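You operate a simulated robot arm through the tools that you are given. There is no shell and no other tool.

The job below is to be done with a simulated robot arm. You get a single attempt, and the scene is never put back.

TASK
Jog a bottle up to the gate and stand it in the grey cup.
Fine: the bottle nearest the yellow gate by the table; shut that gate, hold the white button on the small box, open the gate once the bottle is there. Set down upright: amber flat bottle. Where these are worked on the way, their far stop is far enough and under half their travel is too little: yellow gate by the table.

Only the result counts: the job must be done as asked and must still hold three seconds after the hand-in. Knocking over, shifting, dropping, spilling or breaking anything else fails it.

THE ROBOT
A 6-joint arm with a two-finger parallel gripper, fixed in place. Base frame: the origin is on the floor under the middle of its stand, x ahead of it, y to its left, z up. Readings come in m, rad, newtons and seconds.
With the tool pointing down near the work surface it reaches from about 0.22 to 0.62 m from the base axis. Its first joint turns from -1.152 to 1.152 rad. Payload 2.7 kg.
Tool frame: the origin (TCP) lies between the finger pads and is the grasp point; the fingertips stand 0.023 m ahead of it; z points along the fingers, y is the line along which they close. The gripper opens to 0.094 m. The fingers are 0.038 m wide and 0.01 m thick; the gripper's body (0.054 by 0.096 m) begins 0.039 m behind the TCP.
Orientation is that of the tool frame in the base frame, as [roll, pitch, yaw] about the fixed x, y, z axes, in that order (R = Rz(yaw) Ry(pitch) Rx(roll)). With the fingers straight down and closing along the base's y, the tool's x points along the base's -x, its y along +y and its z along -z.

THE INTERFACE
- The arm moves only by the tool play_rows. Its argument "series" is a list that holds one entry, the list of rows, each a list of 7 numbers: the shift along the base's x, y, z in units of 300 mm (1.0 is 300 mm), then the turn, a rotation vector about the base's x, y, z in units of 60 degrees (1.0 is 60 degrees), then the opening, from 0 (shut) to 1 (fully open). In form: [[[x, y, z, wx, wy, wz, jaw], ...]]. A call has 1 to 20 rows; each row is the pose to reach, as a shift and turn from the pose commanded when the call began. A call with a number of a shift or a turn outside -1 to 1 is refused whole. Rows are played at 5 a second. More than 0.05 m and 0.15 rad between two rows, or a gripper value outside its range, and nothing of the call is played. A pose out of reach is approached as far as the arm can. The call stops where the force on the tool passes 60 N (or 10 N more than at its start, if that is more) or the arm is blocked; 0.2 s more then pass. The fingers move at their own pace (about 0.045 m/s each) and stop on an object; they squeeze with about 42 N. The grip force told is the motor's: it shows also when the fingers shut on nothing. Time passes only in rows, and 0.2 s behind the last, so rows that repeat a pose let the fingers close. It gives the time, the measured TCP pose, the force on the tool (base axes), the opening and the grip force at its end, in the units of the frame above (readings bear some noise), with the torque about the TCP (base axes, N m) and any sound that the robot's microphone picked up.
- Cameras (640 x 400 px; columns grow to the right, rows downward): "scene" is fixed at [0.0653, -0.4283, 1.42]; the picture's right is [0.81, -0.59, 0.00], its down [-0.27, -0.38, -0.89] and it looks along [0.52, 0.71, -0.46] (base axes); focal length 294 px, centre (320, 200). "wrist" rides on the gripper at [0.086, 0.016, -0.075] in the tool frame; the picture's right is [-0.18, 0.98, 0.00], its down [-0.58, -0.11, -0.81] and it looks along [-0.79, -0.15, 0.59] (tool axes); focal length 243 px, centre (320, 200). There is no depth. A picture from a camera that has moved, and an enlarged one, comes with that camera's place and axes in the base frame and with its lens. The place of the scene camera against the robot may be out by one fixed shift of up to 0.012 m in any direction.
- camera(camera): a new picture of that camera. The clock stands still meanwhile.
- zoom(camera, box): a new picture of the part [left, top, right, bottom] of that camera's present view, enlarged. The clock stands still meanwhile.
- job_done(): hands the job in; it is judged then, once.

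Places have to be worked out from the pictures, the camera data and where the tool is seen. Open the gripper and draw the arm clear of the work before you hand the job in, unless the task says otherwise.

The tools are called after "Call:" as a command line: name --argument value ..., lists and objects as JSON in quotes. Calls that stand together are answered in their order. play_rows: Moves the arm, as the interface text tells. Its arguments: {"type":"object","properties":{"series":{"type":"array","items":{"type":"array","items":{"type":"array","items":{"type":"number"}}}}},"required":["series"]} The other tools are called the same way: camera (camera) takes a picture; zoom (camera, box) takes an enlarged picture of a part of a camera's view; job_done () hands the job in.

At the start:

```text
t: 0.0
tool_pos: [0.3267, -0.0939, 1.2894]
orientation: [3.14, 0.0, -3.139]
ft_force: [-0.3, 0.4, -0.3]
wrist_torque: [0.0, -0.01, 0.0]
finger_gap: 0.0939
grip_force: 0.0
```

scene: 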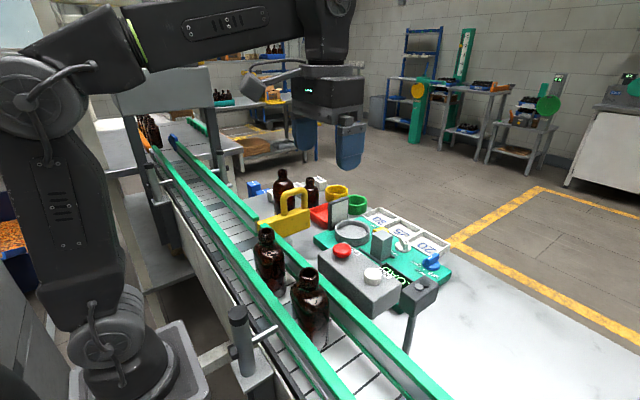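
wrist: 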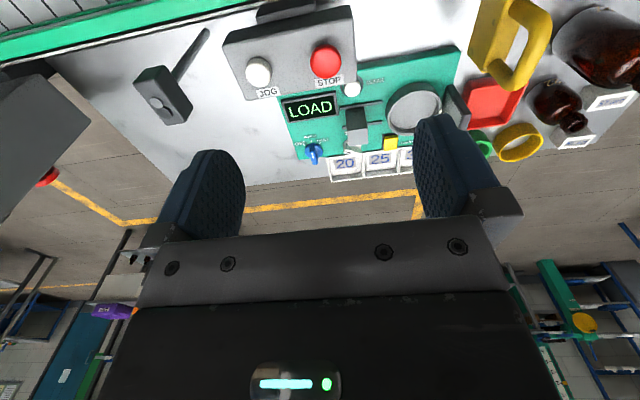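

I start by looking at the scene in more detail from both cameras before moving anything.

Call:
zoom --camera "scene" --box '[220, 160, 460, 310]'

Call:
zoom --camera "scene" --box '[140, 220, 460, 400]'

Call:
zoom --camera "wrist" --box '[400, 0, 640, 150]'

Call:
zoom --camera "wrist" --box '[120, 0, 440, 200]'

```text
2.67 times, centred on (340, 235) of scene
camera zoom: at [0.0653, -0.4283, 1.42], right [0.81, -0.59, 0.0], down [-0.27, -0.38, -0.89], along [0.52, 0.71, -0.46], focal length 783 px, centre (267, 107)
```

zoom: 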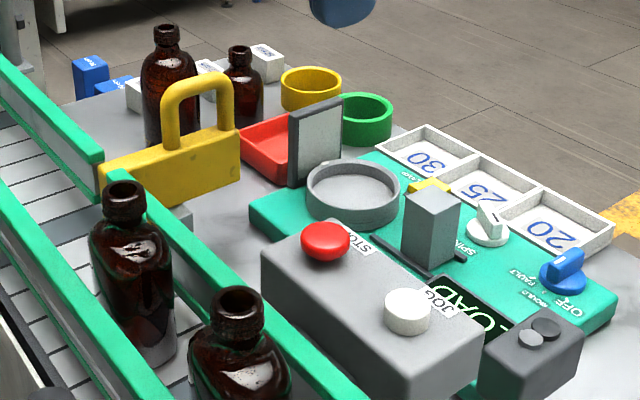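

```text
2.00 times, centred on (300, 310) of scene
camera zoom: at [0.0653, -0.4283, 1.42], right [0.81, -0.59, 0.0], down [-0.27, -0.38, -0.89], along [0.52, 0.71, -0.46], focal length 587 px, centre (360, -20)
```

zoom: 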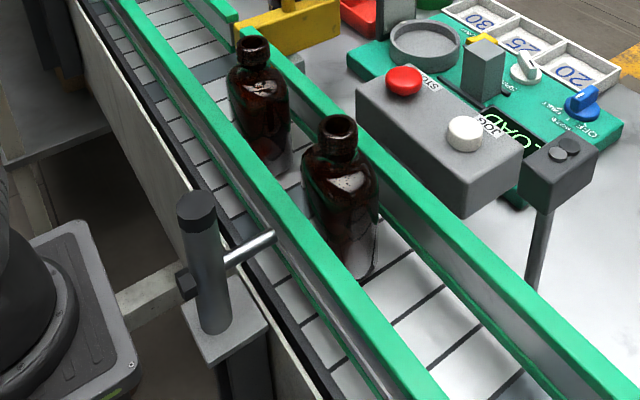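

```text
2.67 times, centred on (520, 75) of wrist
camera zoom: at [0.2401, -0.0781, 1.3634], right [0.18, 0.98, 0.0], down [0.58, -0.11, 0.81], along [0.79, -0.15, -0.59], focal length 647 px, centre (-213, 533)
```

zoom: 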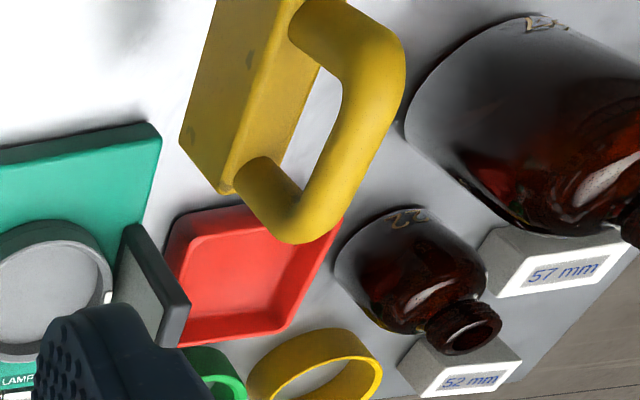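

```text
2.00 times, centred on (280, 100) of wrist
camera zoom: at [0.2401, -0.0781, 1.3634], right [0.18, 0.98, 0.0], down [0.58, -0.11, 0.81], along [0.79, -0.15, -0.59], focal length 485 px, centre (400, 400)
```

zoom: 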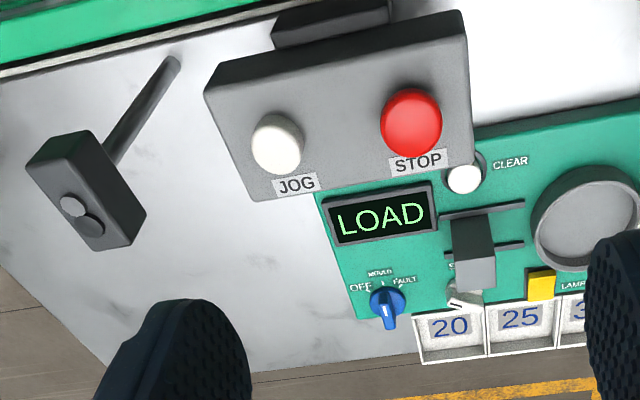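

The picture rays put JOG at about (0.361,-0.173,1.08), STOP at about (0.359,-0.094,1.09) and the grey cup at about (0.505,0.035), rim near z 1.0. The conveyor runs along y with its table-side rail near x 0.295. I turn the wrist so its camera looks along the conveyor toward the gate, staying high.

Call:
play_rows --series '[[[0, -0.04, 0, 0, 0, 0.125, 1], [0, -0.08, 0, 0, 0, 0.25, 1], [0, -0.12, 0, 0, 0, 0.375, 1], [0, -0.16, 0, 0, 0, 0.5, 1], [0, -0.2, 0, 0, 0, 0.625, 1], [0, -0.24, 0, 0, 0, 0.75, 1], [0, -0.28, 0, 0, 0, 0.875, 1], [0, -0.3, 0, 0, 0, 1.0, 1]]]'

Call:
camera --camera "wrist"

Call:
camera --camera "scene"

```text
t: 1.8
tool_pos: [0.3257, -0.1848, 1.2895]
orientation: [3.141, -0.002, -2.092]
ft_force: [-0.2, 1.1, -0.1]
wrist_torque: [0.0, 0.0, -0.01]
finger_gap: 0.094
grip_force: 0.0
```

```text
taken
camera wrist: at [0.2693, -0.252, 1.3637], right [-0.76, 0.65, 0.0], down [0.38, 0.45, 0.81], along [0.52, 0.61, -0.59], focal length 243 px, centre (320, 200)
```

wrist: 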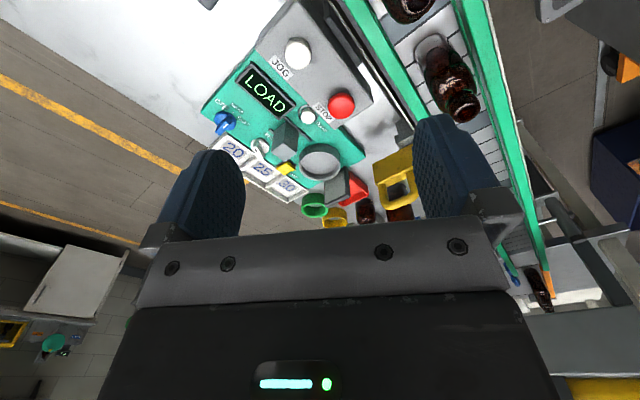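

```text
taken
```

scene: 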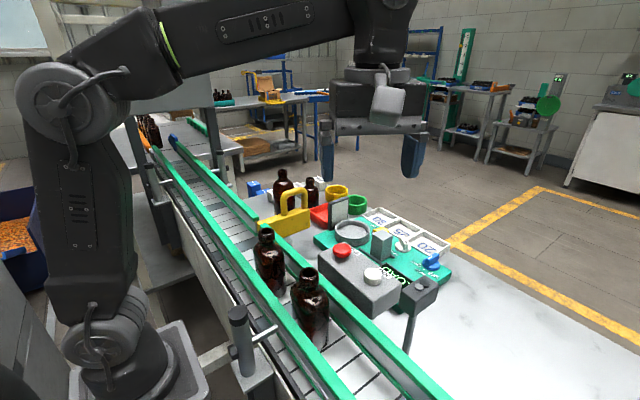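

The turn works and nothing was touched. I rotate another 30° and slide back so the camera looks straight along the conveyor at the bottles and the gate.

Call:
play_rows --series '[[[-0.03, -0.05, 0, 0, 0, 0.125, 1], [-0.06, -0.1, 0, 0, 0, 0.25, 1], [-0.1, -0.15, 0, 0, 0, 0.375, 1], [-0.13, -0.2, 0, 0, 0, 0.5, 1]]]'

Call:
camera --camera "wrist"

```text
t: 2.8
tool_pos: [0.2875, -0.2436, 1.2877]
orientation: [3.141, 0.0, -1.567]
ft_force: [0.5, 0.1, -0.1]
wrist_torque: [0.04, 0.03, 0.01]
finger_gap: 0.0941
grip_force: 0.0
```

```text
taken
camera wrist: at [0.2715, -0.3301, 1.3633], right [-0.98, 0.18, 0.0], down [0.11, 0.58, 0.81], along [0.15, 0.79, -0.59], focal length 243 px, centre (320, 200)
```

wrist: 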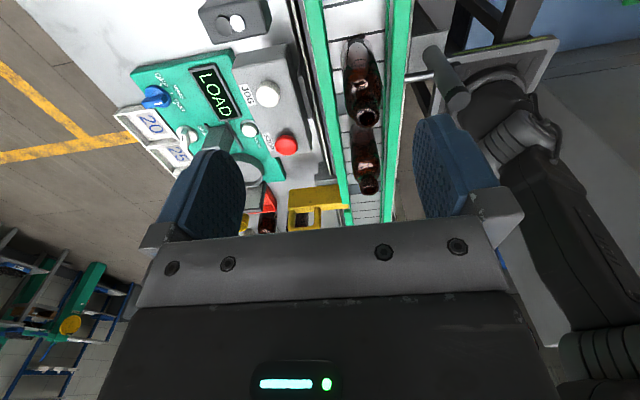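

Call:
zoom --camera "wrist" --box '[230, 80, 450, 240]'

Call:
zoom --camera "wrist" --box '[110, 0, 430, 200]'

```text
2.50 times, centred on (340, 160) of wrist
camera zoom: at [0.2715, -0.3301, 1.3633], right [-0.98, 0.18, 0.0], down [0.11, 0.58, 0.81], along [0.15, 0.79, -0.59], focal length 606 px, centre (270, 300)
```

zoom: 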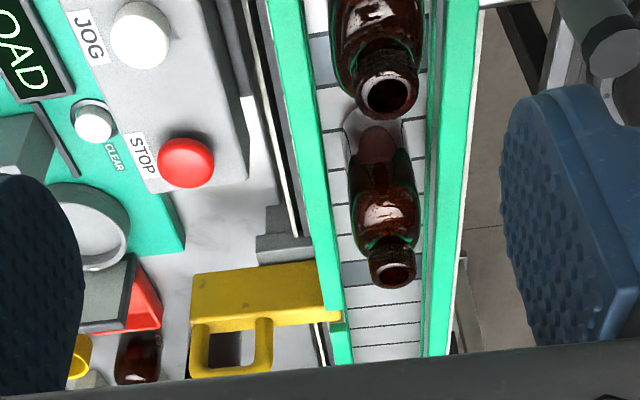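

```text
2.00 times, centred on (270, 100) of wrist
camera zoom: at [0.2715, -0.3301, 1.3633], right [-0.98, 0.18, 0.0], down [0.11, 0.58, 0.81], along [0.15, 0.79, -0.59], focal length 485 px, centre (420, 400)
```

zoom: 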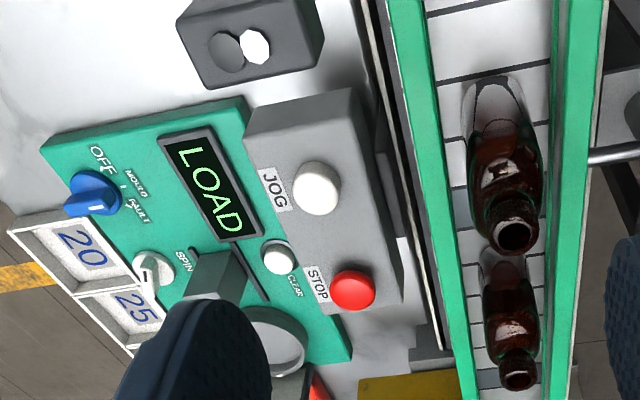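

The gate is open now: its nose sits at the gap in the table-side rail. The bottle next to it has its mouth at about (0.229,-0.058,1.158). I zoom in on the gate and bottles to measure them.

Call:
zoom --camera "scene" --box '[230, 170, 350, 245]'

Call:
zoom --camera "scene" --box '[230, 220, 350, 355]'

Call:
zoom --camera "wrist" --box '[280, 160, 420, 240]'

```text
5.33 times, centred on (290, 208) of scene
camera zoom: at [0.0653, -0.4283, 1.42], right [0.81, -0.59, 0.0], down [-0.27, -0.38, -0.89], along [0.52, 0.71, -0.46], focal length 1566 px, centre (480, 160)
```

zoom: 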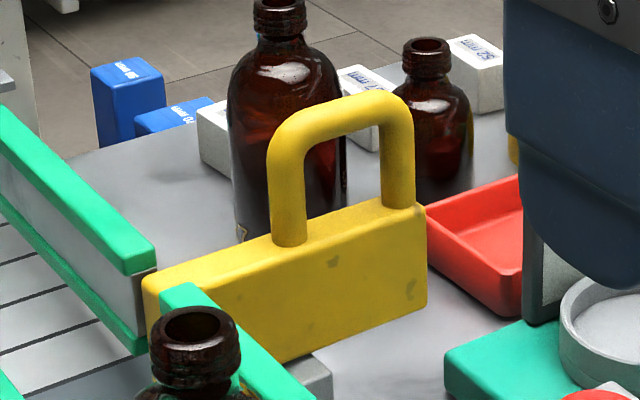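

```text
2.96 times, centred on (290, 288) of scene
camera zoom: at [0.0653, -0.4283, 1.42], right [0.81, -0.59, 0.0], down [-0.27, -0.38, -0.89], along [0.52, 0.71, -0.46], focal length 870 px, centre (409, -59)
```

zoom: 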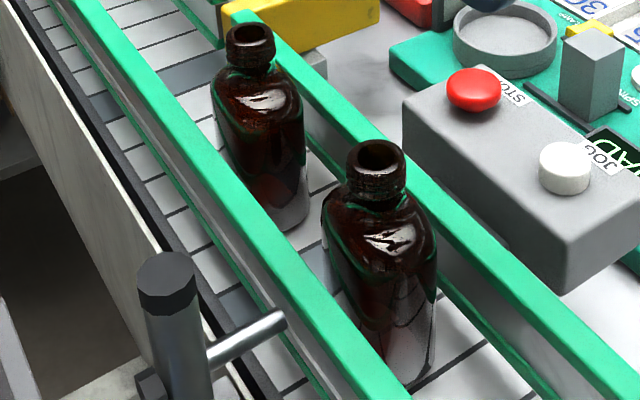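

```text
4.57 times, centred on (350, 200) of wrist
camera zoom: at [0.2715, -0.3301, 1.3633], right [-0.98, 0.18, 0.0], down [0.11, 0.58, 0.81], along [0.15, 0.79, -0.59], focal length 1109 px, centre (183, 200)
```

zoom: 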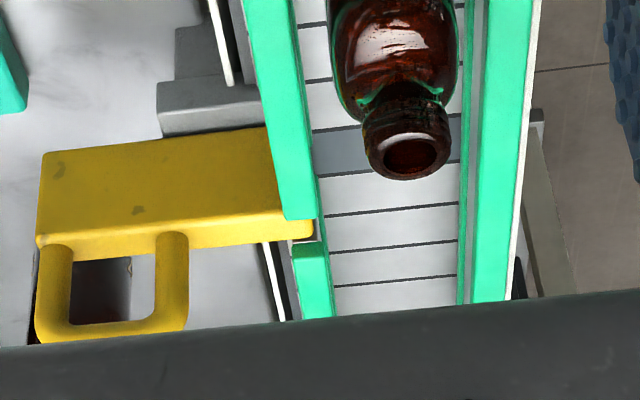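

Recomputing with the proper zoom centres gives bottle A's mouth at about (0.249,-0.011,1.12) and bottle B's at about (0.249,-0.148). The channel runs from x 0.213 to 0.289 with rail tops near z 1.064, and the gate handle's posts are at x≈0.364 and 0.427, y≈0.132, top z≈1.11. I move the wrist camera nearly above bottle A to check its shape and the gate.

Call:
play_rows --series '[[[0, 0.15, 0, 0, 0, 0, 1], [0, 0.3, 0, 0, 0, 0, 1], [0, 0.45, 0, 0, 0, 0, 1], [0, 0.6, 0, 0, 0, 0, 1], [0, 0.75, 0, 0, 0, 0, 1], [0, 0.75, 0, 0, 0, 0, 1]]]'

Call:
camera --camera "wrist"

Call:
zoom --camera "wrist" --box '[160, 0, 480, 200]'

```text
t: 4.2
tool_pos: [0.2887, -0.0191, 1.2889]
orientation: [-3.14, 0.002, -1.57]
ft_force: [-0.5, -1.1, 0.7]
wrist_torque: [-0.03, 0.01, 0.0]
finger_gap: 0.0936
grip_force: 0.1
```

```text
taken
camera wrist: at [0.2724, -0.1047, 1.3634], right [-0.98, 0.18, 0.0], down [0.11, 0.58, 0.81], along [0.15, 0.79, -0.59], focal length 243 px, centre (320, 200)
```

wrist: 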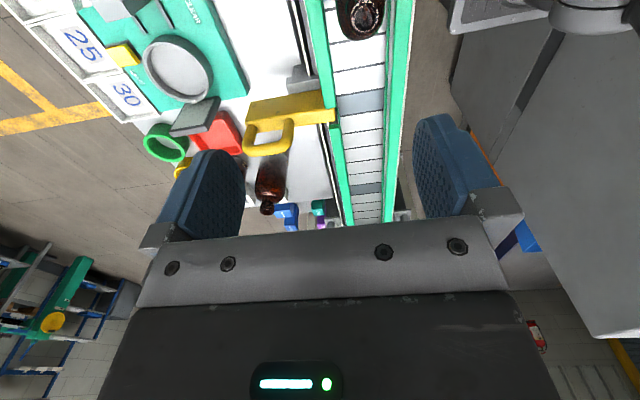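

```text
2.00 times, centred on (320, 100) of wrist
camera zoom: at [0.2724, -0.1047, 1.3634], right [-0.98, 0.18, 0.0], down [0.11, 0.58, 0.81], along [0.15, 0.79, -0.59], focal length 485 px, centre (320, 400)
```

zoom: 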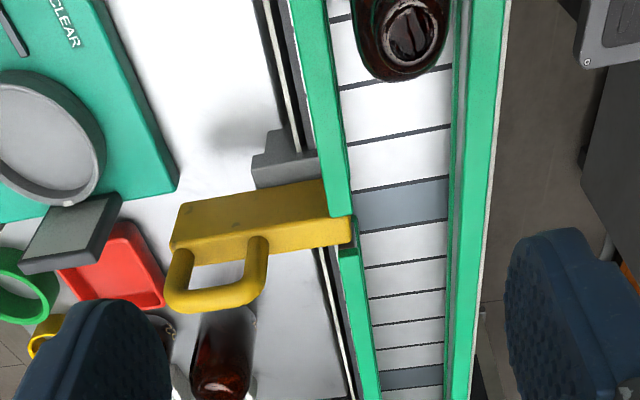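

View 2 gives bottle A at about (0.249,-0.029), top near z 1.13. Matching the two wrist views puts the gate handle's centre at about (0.385,0.106), its bar top near z 1.11, and JOG at (0.366,-0.175,1.072). I turn back so the fingers close along y while moving above the handle, still high.

Call:
play_rows --series '[[[0.03, 0.04, 0, 0, 0, -0.125, 1], [0.06, 0.08, 0, 0, 0, -0.25, 1], [0.09, 0.12, 0, 0, 0, -0.375, 1], [0.12, 0.16, 0, 0, 0, -0.5, 1], [0.15, 0.2, 0, 0, 0, -0.625, 1], [0.18, 0.24, 0, 0, 0, -0.75, 1], [0.21, 0.28, 0, 0, 0, -0.875, 1], [0.24, 0.32, 0, 0, 0, -1.0, 1]]]'

Call:
play_rows --series '[[[0.02, 0.02, 0, 0, 0, -0.125, 1], [0.04, 0.05, 0, 0, 0, -0.25, 1], [0.06, 0.07, 0, 0, 0, -0.375, 1], [0.084, 0.096, 0, 0, 0, -0.5, 1], [0.084, 0.096, 0, 0, 0, -0.5, 1]]]'

Call:
camera --camera "wrist"

Call:
camera --camera "scene"

```text
t: 6.0
tool_pos: [0.3595, 0.0774, 1.2892]
orientation: [-3.14, 0.001, -2.619]
ft_force: [-0.6, -0.2, 0.2]
wrist_torque: [0.01, 0.05, -0.02]
finger_gap: 0.0941
grip_force: 0.1
```

```text
t: 7.2
tool_pos: [0.3844, 0.1059, 1.2898]
orientation: [3.141, -0.001, 3.141]
ft_force: [0.4, 0.1, 0.2]
wrist_torque: [0.02, 0.03, -0.02]
finger_gap: 0.0939
grip_force: 0.0
```

```text
taken
camera wrist: at [0.2988, 0.1214, 1.364], right [0.18, 0.98, 0.0], down [0.58, -0.11, 0.81], along [0.79, -0.15, -0.59], focal length 243 px, centre (320, 200)
```

wrist: 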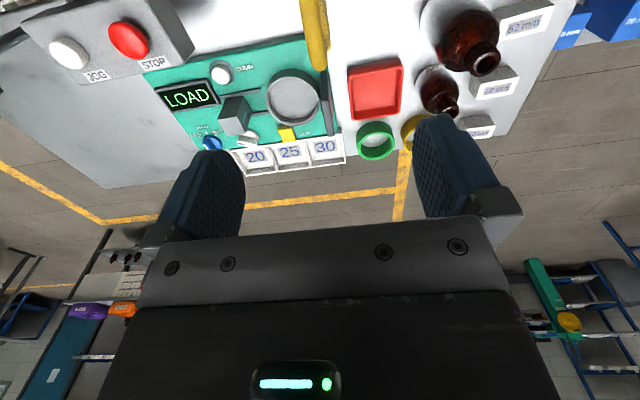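

```text
taken
```

scene: 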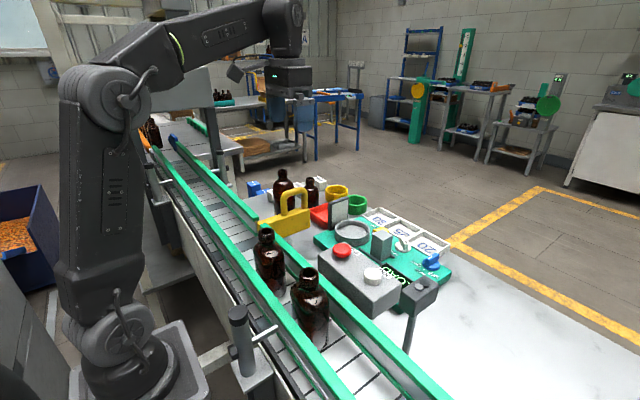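

I zoom in on the handle and the cup in the wrist picture to refine their y position before going down.

Call:
zoom --camera "wrist" --box '[220, 0, 420, 125]'

Call:
zoom --camera "scene" --box '[230, 170, 390, 270]'

```text
3.20 times, centred on (320, 62) of wrist
camera zoom: at [0.2988, 0.1214, 1.364], right [0.18, 0.98, 0.0], down [0.58, -0.11, 0.81], along [0.79, -0.15, -0.59], focal length 776 px, centre (320, 640)
```

zoom: 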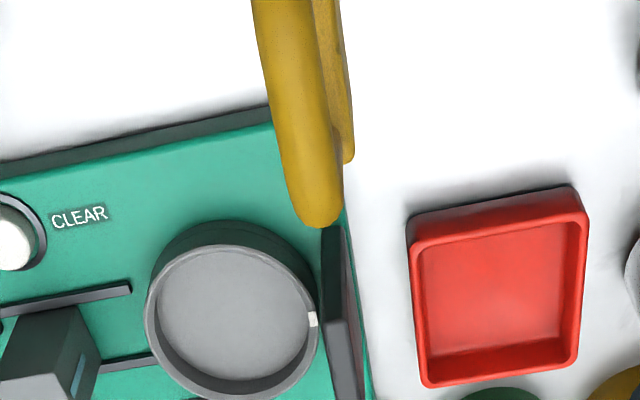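

```text
4.00 times, centred on (310, 220) of scene
camera zoom: at [0.0653, -0.4283, 1.42], right [0.81, -0.59, 0.0], down [-0.27, -0.38, -0.89], along [0.52, 0.71, -0.46], focal length 1175 px, centre (360, 120)
```

zoom: 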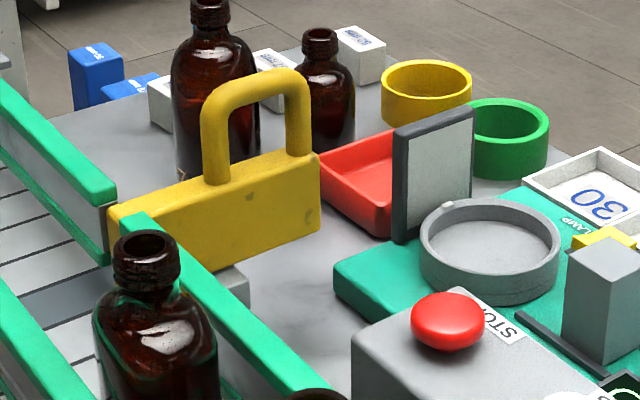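

The bar runs along x at y≈0.099, about 18 mm thick, with its top at z≈1.11 and clear space around it. I descend to z≈1.098 at (0.385,0.100) with the gripper open and check the force.

Call:
play_rows --series '[[[0, -0.02, -0.15, 0, 0, 0, 1], [0, -0.02, -0.3, 0, 0, 0, 1], [0, -0.02, -0.42, 0, 0, 0, 1], [0, -0.02, -0.52, 0, 0, 0, 1], [0, -0.02, -0.58, 0, 0, 0, 1], [0, -0.02, -0.63, 0, 0, 0, 1], [0, -0.02, -0.63, 0, 0, 0, 1]]]'

Call:
camera --camera "wrist"

Call:
zoom --camera "scene" --box '[230, 150, 390, 250]'

```text
t: 8.8
tool_pos: [0.3862, 0.1018, 1.0992]
orientation: [-3.141, -0.001, -3.139]
ft_force: [0.3, 0.1, 0.4]
wrist_torque: [-0.01, -0.03, 0.01]
finger_gap: 0.0942
grip_force: 0.1
```

```text
taken
camera wrist: at [0.2982, 0.1169, 1.1741], right [0.18, 0.98, 0.0], down [0.58, -0.11, 0.81], along [0.79, -0.15, -0.59], focal length 243 px, centre (320, 200)
```

wrist: 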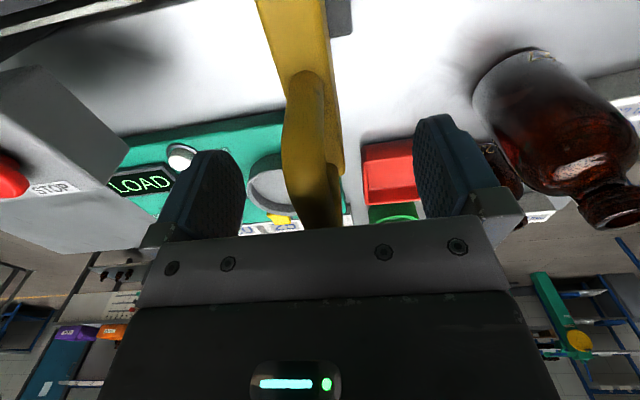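

```text
4.00 times, centred on (310, 200) of scene
camera zoom: at [0.0653, -0.4283, 1.42], right [0.81, -0.59, 0.0], down [-0.27, -0.38, -0.89], along [0.52, 0.71, -0.46], focal length 1175 px, centre (360, 200)
```

zoom: 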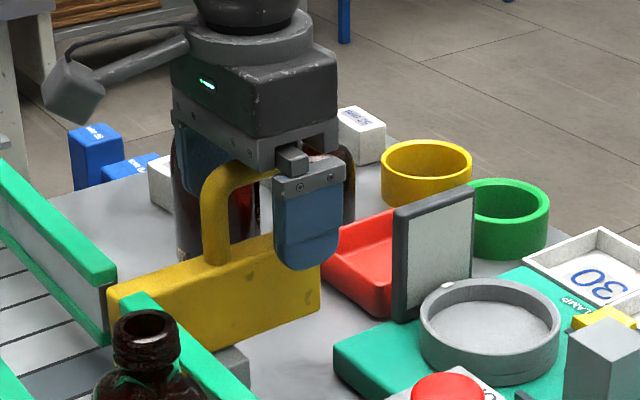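

The handle's bar sits between the open fingers, with no contact force. I close the gripper on it and hold still to let the fingers settle.

Call:
play_rows --series '[[[0, 0, 0, 0, 0, 0, 0], [0, 0, 0, 0, 0, 0, 0], [0, 0, 0, 0, 0, 0, 0], [0, 0, 0, 0, 0, 0, 0], [0, 0, 0, 0, 0, 0, 0], [0, 0, 0, 0, 0, 0, 0], [0, 0, 0, 0, 0, 0, 0]]]'

Call:
camera --camera "wrist"

```text
t: 10.4
tool_pos: [0.3838, 0.1001, 1.1006]
orientation: [-3.14, 0.0, -3.141]
ft_force: [-0.2, -12.2, 1.0]
wrist_torque: [0.11, 0.02, 0.07]
finger_gap: 0.0159
grip_force: 44.6
```

```text
taken
camera wrist: at [0.2983, 0.116, 1.1745], right [0.18, 0.98, 0.0], down [0.58, -0.11, 0.81], along [0.79, -0.15, -0.59], focal length 243 px, centre (320, 200)
```

wrist: 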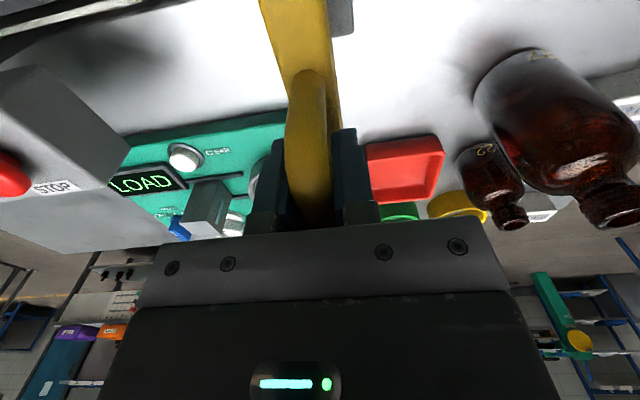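

The handle is held with a 16 mm gap. I draw it toward the robot (-x) in small steps, easing y a little to relieve the side load.

Call:
play_rows --series '[[[0, -0.005, 0, 0, 0, 0, 0], [-0.033, -0.005, 0, 0, 0, 0, 0], [-0.067, -0.005, 0, 0, 0, 0, 0], [-0.1, -0.005, 0, 0, 0, 0, 0], [-0.133, -0.005, 0, 0, 0, 0, 0], [-0.167, -0.005, 0, 0, 0, 0, 0]]]'

Call:
zoom --camera "scene" --box '[200, 150, 360, 250]'

```text
t: 11.8
tool_pos: [0.3346, 0.1001, 1.0989]
orientation: [3.14, 0.001, -3.141]
ft_force: [0.7, 19.1, -11.0]
wrist_torque: [-0.21, -0.66, -0.41]
finger_gap: 0.016
grip_force: 44.5
```

```text
4.00 times, centred on (280, 200) of scene
camera zoom: at [0.0654, -0.4276, 1.4202], right [0.81, -0.59, 0.0], down [-0.27, -0.38, -0.89], along [0.52, 0.71, -0.47], focal length 1175 px, centre (480, 200)
```

zoom: 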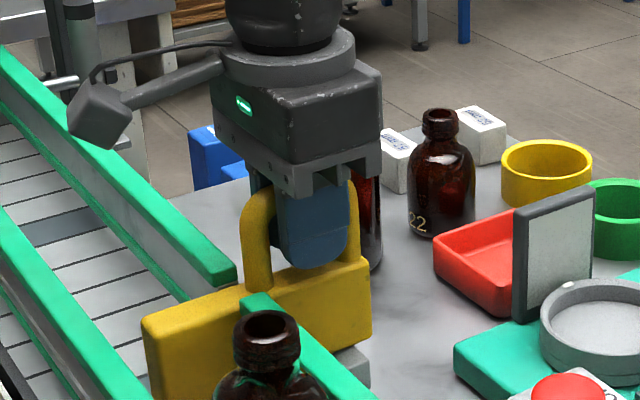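

The gate has moved 50 mm with the handle and is spanning the channel. I ease y back slightly and keep going in smaller steps toward its stop.

Call:
play_rows --series '[[[-0.017, 0.003, 0, 0, 0, 0, 0], [-0.033, 0.003, 0, 0, 0, 0, 0], [-0.05, 0.003, 0, 0, 0, 0, 0], [-0.067, 0.003, 0, 0, 0, 0, 0], [-0.083, 0.003, 0, 0, 0, 0, 0]]]'

Call:
zoom --camera "scene" --box '[200, 150, 360, 250]'

```text
t: 13.0
tool_pos: [0.3143, 0.0999, 1.1011]
orientation: [3.138, 0.015, -3.139]
ft_force: [37.5, 10.9, -2.7]
wrist_torque: [-0.15, 0.25, -0.36]
finger_gap: 0.0159
grip_force: 44.8
```

```text
4.00 times, centred on (280, 200) of scene
camera zoom: at [0.0665, -0.4279, 1.42], right [0.81, -0.59, 0.0], down [-0.28, -0.38, -0.89], along [0.52, 0.71, -0.47], focal length 1175 px, centre (480, 200)
```

zoom: 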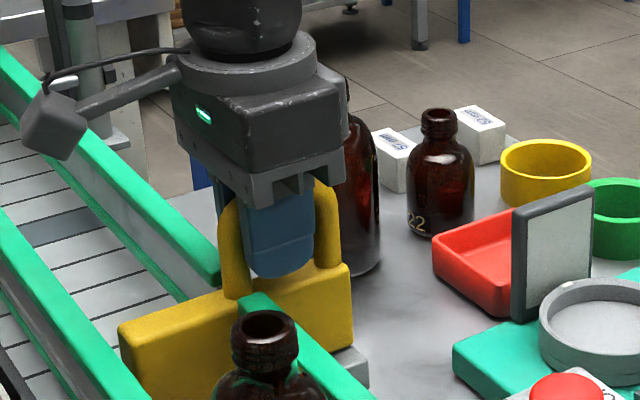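

The gate has hit its stop after about 70 mm of travel, with 37 N now on the tool in x. I relax the push, open the fingers partway and lift straight up.

Call:
play_rows --series '[[[0.012, -0.001, 0, 0, 0, 0, 0], [0.012, -0.001, 0, 0, 0, 0, 0.5], [0.012, -0.001, 0, 0, 0, 0, 0.5], [0.012, -0.001, 0, 0, 0, 0, 0.5], [0.012, -0.001, 0, 0, 0, 0, 0.5], [0.012, -0.001, 0.1, 0, 0, 0, 0.5], [0.012, -0.001, 0.25, 0, 0, 0, 0.5], [0.012, -0.001, 0.4, 0, 0, 0, 0.5]]]'

Call:
camera --camera "wrist"

Call:
camera --camera "scene"

Call:
zoom --camera "scene" --box '[200, 180, 360, 280]'

```text
t: 14.8
tool_pos: [0.3173, 0.0984, 1.2187]
orientation: [-3.141, -0.003, -3.141]
ft_force: [-0.5, 0.0, 0.2]
wrist_torque: [-0.02, 0.0, 0.02]
finger_gap: 0.0469
grip_force: 0.0
```

```text
taken
camera wrist: at [0.2304, 0.1146, 1.2932], right [0.18, 0.98, 0.0], down [0.58, -0.11, 0.81], along [0.79, -0.15, -0.59], focal length 243 px, centre (320, 200)
```

wrist: 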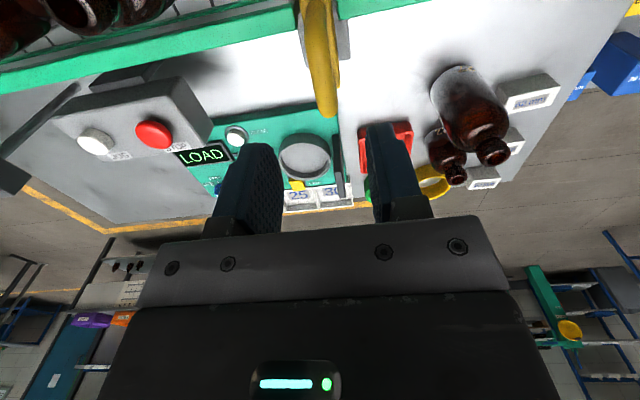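

```text
taken
```

scene: 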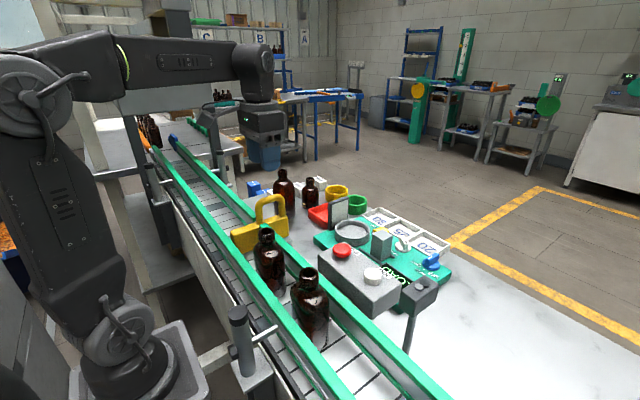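

```text
4.00 times, centred on (280, 230) of scene
camera zoom: at [0.0653, -0.4283, 1.42], right [0.81, -0.59, 0.0], down [-0.27, -0.38, -0.89], along [0.52, 0.71, -0.46], focal length 1175 px, centre (480, 80)
```

zoom: 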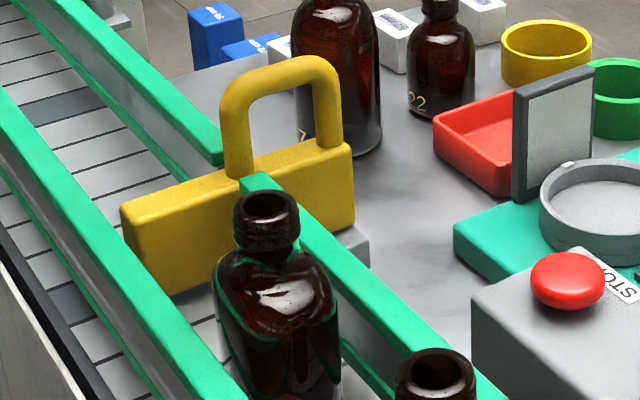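

The gate now spans the channel. I close the fingers and travel high over to the JOG button.

Call:
play_rows --series '[[[0.023, -0.13, 0, 0, 0, 0, 0], [0.046, -0.26, 0, 0, 0, 0, 0], [0.07, -0.39, 0, 0, 0, 0, 0], [0.093, -0.52, 0, 0, 0, 0, 0], [0.116, -0.65, 0, 0, 0, 0, 0], [0.14, -0.78, 0, 0, 0, 0, 0], [0.163, -0.91, 0, 0, 0, 0, 0], [0.163, -0.91, 0, 0, 0, 0, 0]]]'

Call:
camera --camera "wrist"

Call:
camera --camera "scene"

Call:
zoom --camera "wrist" --box '[200, 0, 440, 150]'

```text
t: 16.6
tool_pos: [0.3644, -0.1743, 1.2178]
orientation: [3.141, 0.0, -3.14]
ft_force: [0.7, -0.3, -0.2]
wrist_torque: [0.01, -0.01, 0.0]
finger_gap: 0.0
grip_force: 42.3
```

```text
taken
camera wrist: at [0.2774, -0.1591, 1.293], right [0.18, 0.98, 0.0], down [0.58, -0.11, 0.81], along [0.79, -0.15, -0.59], focal length 243 px, centre (320, 200)
```

wrist: 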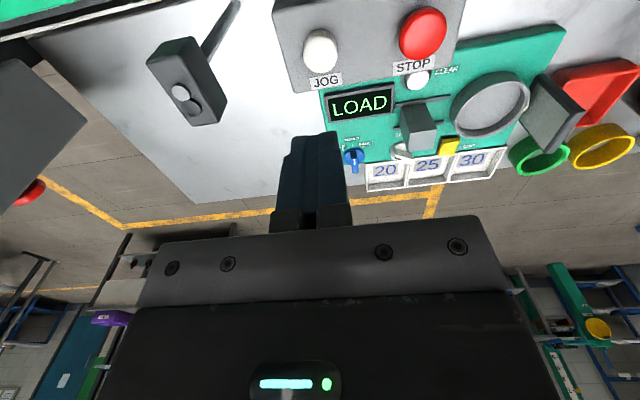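

```text
taken
```

scene: 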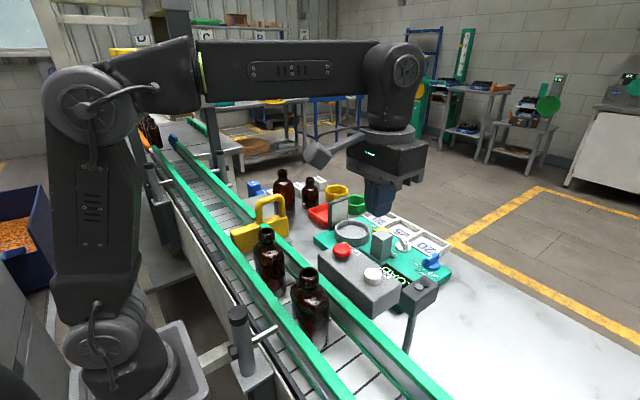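

```text
2.67 times, centred on (320, 75) of wrist
camera zoom: at [0.2774, -0.1591, 1.293], right [0.18, 0.98, 0.0], down [0.58, -0.11, 0.81], along [0.79, -0.15, -0.59], focal length 647 px, centre (320, 533)
```

zoom: 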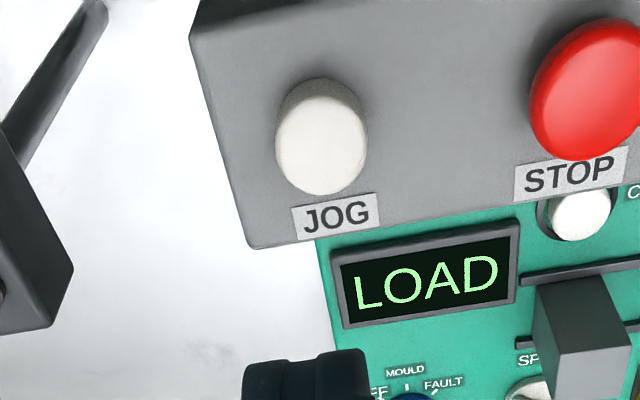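

JOG's top centre works out to about (0.370,-0.1755,1.075). I go down to a fingertip height of roughly 15 mm above it and look again.

Call:
play_rows --series '[[[0.015, -0.004, -0.12, 0, 0, 0, 0], [0.015, -0.004, -0.24, 0, 0, 0, 0], [0.015, -0.004, -0.34, 0, 0, 0, 0], [0.015, -0.004, -0.34, 0, 0, 0, 0]]]'

Call:
zoom --camera "scene" --box '[300, 210, 460, 310]'

Call:
camera --camera "wrist"

```text
t: 17.6
tool_pos: [0.3687, -0.1752, 1.1168]
orientation: [-3.141, 0.0, -3.141]
ft_force: [-0.3, 0.4, 0.1]
wrist_torque: [0.0, 0.02, -0.03]
finger_gap: 0.0002
grip_force: 41.6
```

```text
4.00 times, centred on (380, 260) of scene
camera zoom: at [0.0653, -0.4283, 1.42], right [0.81, -0.59, 0.0], down [-0.27, -0.38, -0.89], along [0.52, 0.71, -0.46], focal length 1175 px, centre (80, -40)
```

zoom: 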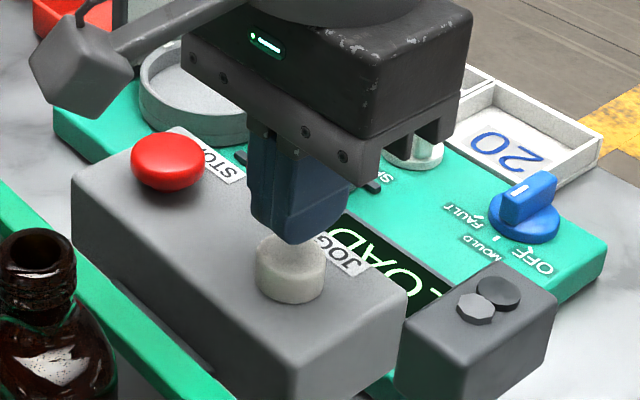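

```text
taken
camera wrist: at [0.2811, -0.1596, 1.1918], right [0.18, 0.98, 0.0], down [0.58, -0.11, 0.81], along [0.79, -0.15, -0.59], focal length 243 px, centre (320, 200)
```

wrist: 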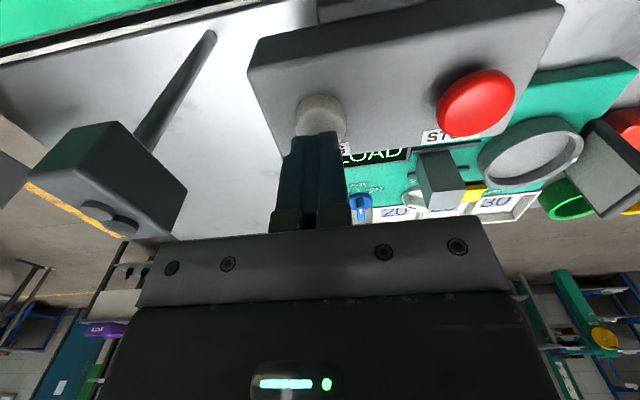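

The fingertips are centred over JOG, about 15–20 mm above it. I lower slowly to touch and begin pressing, watching the force.

Call:
play_rows --series '[[[0.003, 0, -0.03, 0, 0, 0, 0], [0.003, 0, -0.055, 0, 0, 0, 0], [0.003, 0, -0.065, 0, 0, 0, 0]]]'

Call:
zoom --camera "scene" --box '[220, 190, 460, 340]'

```text
t: 18.4
tool_pos: [0.3683, -0.1747, 1.099]
orientation: [-3.141, 0.0, -3.139]
ft_force: [1.8, -0.1, 3.2]
wrist_torque: [0.0, -0.06, 0.0]
finger_gap: 0.0001
grip_force: 41.8
heard: click
```

```text
2.67 times, centred on (340, 265) of scene
camera zoom: at [0.0653, -0.4283, 1.42], right [0.81, -0.59, 0.0], down [-0.27, -0.38, -0.89], along [0.52, 0.71, -0.46], focal length 783 px, centre (267, 27)
```

zoom: 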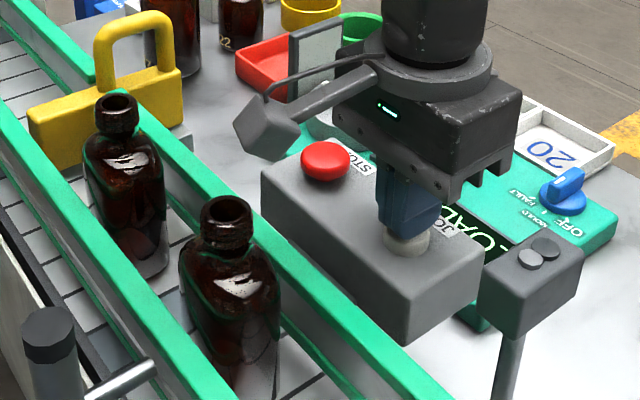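

JOG clicked at 3 N and bottle A has already shifted a few pixels toward the gate, so the belt runs. I keep holding for about a second, then check the bottle's place.

Call:
play_rows --series '[[[0, 0, -0.004, 0, 0, 0, 0], [0, 0, -0.004, 0, 0, 0, 0], [0, 0, -0.004, 0, 0, 0, 0], [0, 0, -0.004, 0, 0, 0, 0]]]'

Call:
zoom --camera "scene" --box '[220, 190, 460, 340]'

```text
t: 19.4
tool_pos: [0.3677, -0.1752, 1.0973]
orientation: [-3.141, 0.0, -3.14]
ft_force: [-3.9, 1.2, 13.7]
wrist_torque: [0.05, 0.16, 0.01]
finger_gap: 0.0001
grip_force: 41.8
```

```text
2.67 times, centred on (340, 265) of scene
camera zoom: at [0.065, -0.4282, 1.4201], right [0.81, -0.59, 0.0], down [-0.27, -0.38, -0.89], along [0.52, 0.71, -0.46], focal length 783 px, centre (267, 27)
```

zoom: 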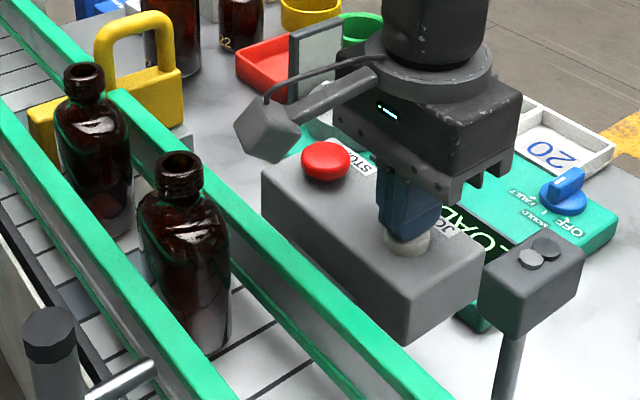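

Bottle A moved about 47 mm in that second, leaving about 35–40 mm to the gate face. I hold for another second's worth.

Call:
play_rows --series '[[[0, 0, 0, 0, 0, 0, 0], [0, 0, 0, 0, 0, 0, 0], [0, 0, 0, 0, 0, 0, 0]]]'

Call:
zoom --camera "scene" --box '[180, 180, 420, 330]'

Call:
zoom --camera "scene" --box '[220, 190, 300, 240]'

```text
t: 20.2
tool_pos: [0.3688, -0.1758, 1.0982]
orientation: [3.141, 0.0, -3.138]
ft_force: [-4.6, 1.2, 15.0]
wrist_torque: [0.02, 0.11, 0.0]
finger_gap: 0.0
grip_force: 42.0
```

```text
2.67 times, centred on (300, 255) of scene
camera zoom: at [0.065, -0.4282, 1.4201], right [0.81, -0.59, 0.0], down [-0.27, -0.38, -0.89], along [0.52, 0.71, -0.46], focal length 783 px, centre (373, 53)
```

zoom: 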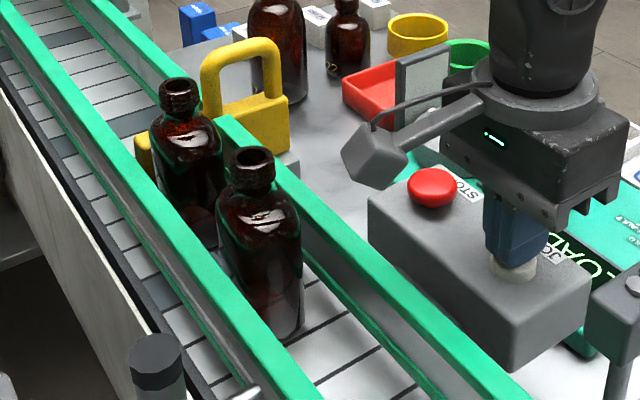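

```text
8.00 times, centred on (260, 215) of scene
camera zoom: at [0.065, -0.4282, 1.4201], right [0.81, -0.59, 0.0], down [-0.27, -0.38, -0.89], along [0.52, 0.71, -0.46], focal length 2349 px, centre (800, 80)
```

zoom: 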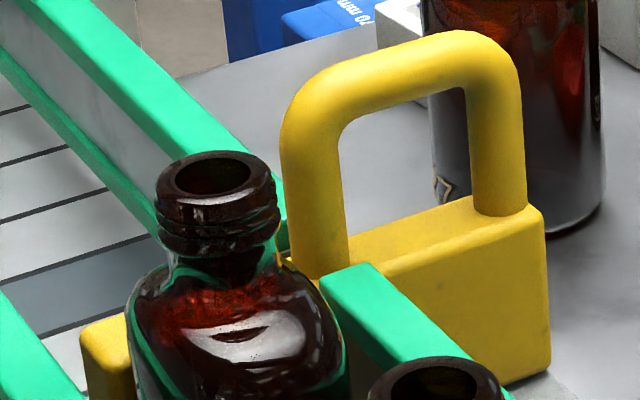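

Bottle A advanced only about 20 mm while B advanced 36 mm, so A seems to have met the gate. I hold for one more short beat and compare to confirm.

Call:
play_rows --series '[[[0, 0, 0, 0, 0, 0, 0]]]'

Call:
zoom --camera "scene" --box '[180, 180, 420, 330]'

Call:
zoom --camera "scene" --box '[220, 190, 300, 240]'

```text
t: 20.6
tool_pos: [0.3678, -0.1749, 1.0971]
orientation: [3.141, 0.001, -3.14]
ft_force: [-3.5, 1.5, 15.9]
wrist_torque: [0.04, 0.13, 0.04]
finger_gap: 0.0001
grip_force: 41.6
```

```text
2.67 times, centred on (300, 255) of scene
camera zoom: at [0.065, -0.4282, 1.4201], right [0.81, -0.59, 0.0], down [-0.27, -0.38, -0.89], along [0.52, 0.71, -0.46], focal length 783 px, centre (373, 53)
```

zoom: 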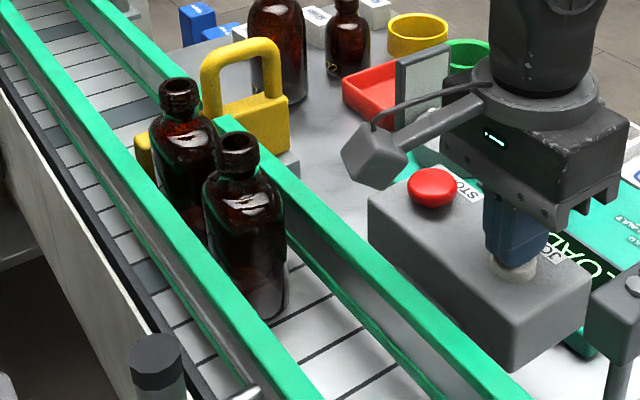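

```text
8.00 times, centred on (260, 215) of scene
camera zoom: at [0.065, -0.4282, 1.4201], right [0.81, -0.59, 0.0], down [-0.27, -0.38, -0.89], along [0.52, 0.71, -0.46], focal length 2349 px, centre (800, 80)
```

zoom: 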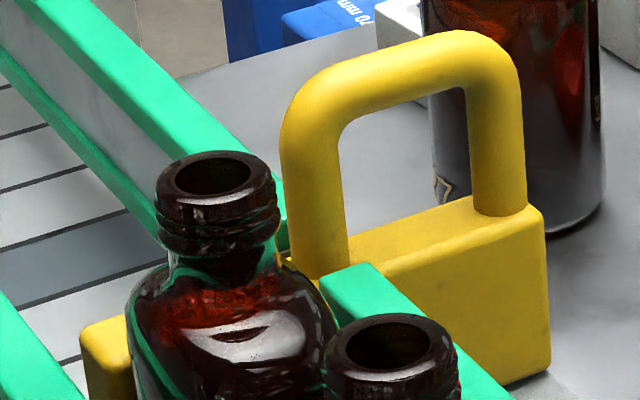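

Bottle A stayed put while B advanced, so A is standing against the gate. I release JOG by lifting away quickly.

Call:
play_rows --series '[[[0, 0, 0.15, 0, 0, 0, 0], [0, 0, 0.3, 0, 0, 0, 0], [0, 0, 0.4, 0, 0, 0, 0.5]]]'

Call:
zoom --camera "scene" --box '[180, 180, 420, 330]'

```text
t: 21.4
tool_pos: [0.3693, -0.1738, 1.2175]
orientation: [3.14, -0.001, -3.139]
ft_force: [-0.2, 0.5, 0.4]
wrist_torque: [0.0, 0.0, -0.02]
finger_gap: 0.0326
grip_force: 0.1
```

```text
2.67 times, centred on (300, 255) of scene
camera zoom: at [0.0653, -0.4283, 1.42], right [0.81, -0.59, 0.0], down [-0.27, -0.38, -0.89], along [0.52, 0.71, -0.46], focal length 783 px, centre (373, 53)
```

zoom: 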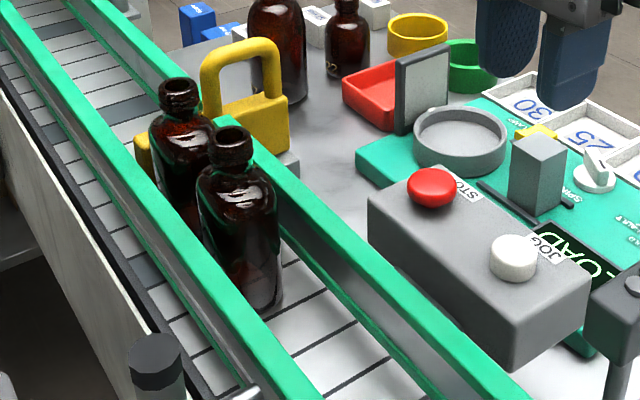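

JOG is released and B stopped about 12 mm short of A. I return high over the gate handle, now at about (0.3145,0.0995).

Call:
play_rows --series '[[[-0.025, 0.131, 0, 0, 0, 0, 0.55], [-0.05, 0.262, 0, 0, 0, 0, 0.55], [-0.076, 0.393, 0, 0, 0, 0, 0.55], [-0.102, 0.524, 0, 0, 0, 0, 0.55], [-0.127, 0.654, 0, 0, 0, 0, 0.55], [-0.152, 0.785, 0, 0, 0, 0, 0.55], [-0.178, 0.916, 0, 0, 0, 0, 0.55], [-0.178, 0.916, 0, 0, 0, 0, 0.55]]]'

Call:
camera --camera "wrist"

Call:
zoom --camera "scene" --box '[180, 180, 420, 330]'

```text
t: 23.2
tool_pos: [0.3156, 0.1012, 1.2169]
orientation: [-3.14, 0.0, -3.141]
ft_force: [0.2, 0.0, -0.7]
wrist_torque: [0.01, 0.0, -0.02]
finger_gap: 0.0517
grip_force: 0.0
```

```text
taken
camera wrist: at [0.2276, 0.1166, 1.291], right [0.18, 0.98, 0.0], down [0.58, -0.11, 0.81], along [0.79, -0.15, -0.59], focal length 243 px, centre (320, 200)
```

wrist: 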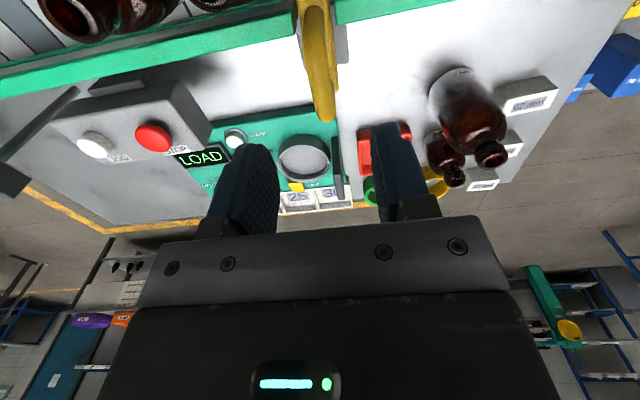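

```text
2.67 times, centred on (300, 255) of scene
camera zoom: at [0.0653, -0.4283, 1.42], right [0.81, -0.59, 0.0], down [-0.27, -0.38, -0.89], along [0.52, 0.71, -0.46], focal length 783 px, centre (373, 53)
```

zoom: 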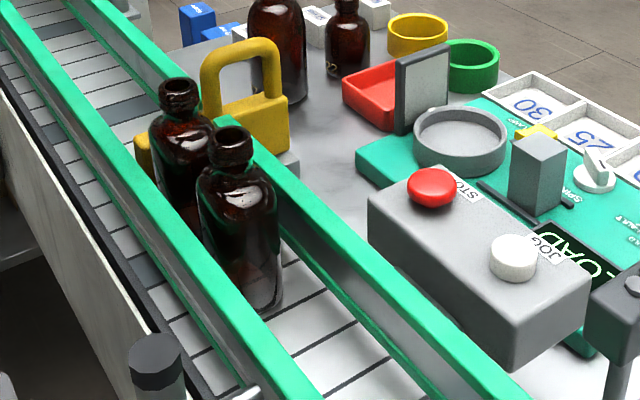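

The belt is stopped and both bottles stand. I go down around the handle bar, close on it and check the hold.

Call:
play_rows --series '[[[0, 0, -0.13, 0, 0, 0, 0.55], [0, 0, -0.25, 0, 0, 0, 0.55], [0, 0, -0.34, 0, 0, 0, 0.55], [0, 0, -0.392, 0, 0, 0, 0.55], [0, 0, -0.392, 0, 0, 0, 0], [0, 0, -0.392, 0, 0, 0, 0], [0, 0, -0.392, 0, 0, 0, 0], [0, 0, -0.392, 0, 0, 0, 0], [0, 0, -0.392, 0, 0, 0, 0]]]'

Call:
zoom --camera "scene" --box '[200, 150, 360, 250]'

```text
t: 25.2
tool_pos: [0.3151, 0.1006, 1.0997]
orientation: [3.141, 0.001, -3.138]
ft_force: [0.2, 5.2, -7.7]
wrist_torque: [0.0, -0.72, -0.21]
finger_gap: 0.0158
grip_force: 44.8
```

```text
4.00 times, centred on (280, 200) of scene
camera zoom: at [0.0654, -0.4281, 1.4201], right [0.81, -0.59, 0.0], down [-0.27, -0.38, -0.89], along [0.52, 0.71, -0.46], focal length 1175 px, centre (480, 200)
```

zoom: 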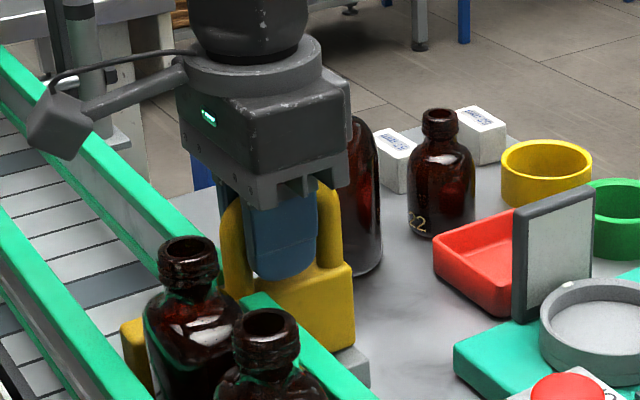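

The handle is held again at a 16 mm gap. I slide the gate back out (+x) about 70 mm in small steps.

Call:
play_rows --series '[[[0.02, 0, 0, 0, 0, 0, 0], [0.05, 0, 0, 0, 0, 0, 0], [0.08, 0, 0, 0, 0, 0, 0], [0.11, 0, 0, 0, 0, 0, 0], [0.14, 0, 0, 0, 0, 0, 0], [0.17, 0, 0, 0, 0, 0, 0], [0.2, 0, 0, 0, 0, 0, 0], [0.225, 0, 0, 0, 0, 0, 0], [0.235, 0, 0, 0, 0, 0, 0]]]'

Call:
zoom --camera "scene" --box '[200, 150, 360, 250]'

```text
t: 27.2
tool_pos: [0.3822, 0.0998, 1.1003]
orientation: [3.14, -0.009, -3.14]
ft_force: [-36.7, 11.7, -0.4]
wrist_torque: [-0.18, -0.49, -0.26]
finger_gap: 0.0163
grip_force: 44.7
```

```text
4.00 times, centred on (280, 200) of scene
camera zoom: at [0.0641, -0.4279, 1.4202], right [0.81, -0.59, 0.0], down [-0.27, -0.38, -0.89], along [0.52, 0.71, -0.46], focal length 1175 px, centre (480, 200)
```

zoom: 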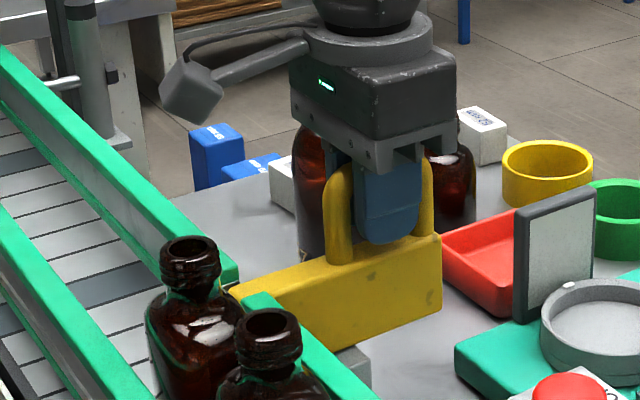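

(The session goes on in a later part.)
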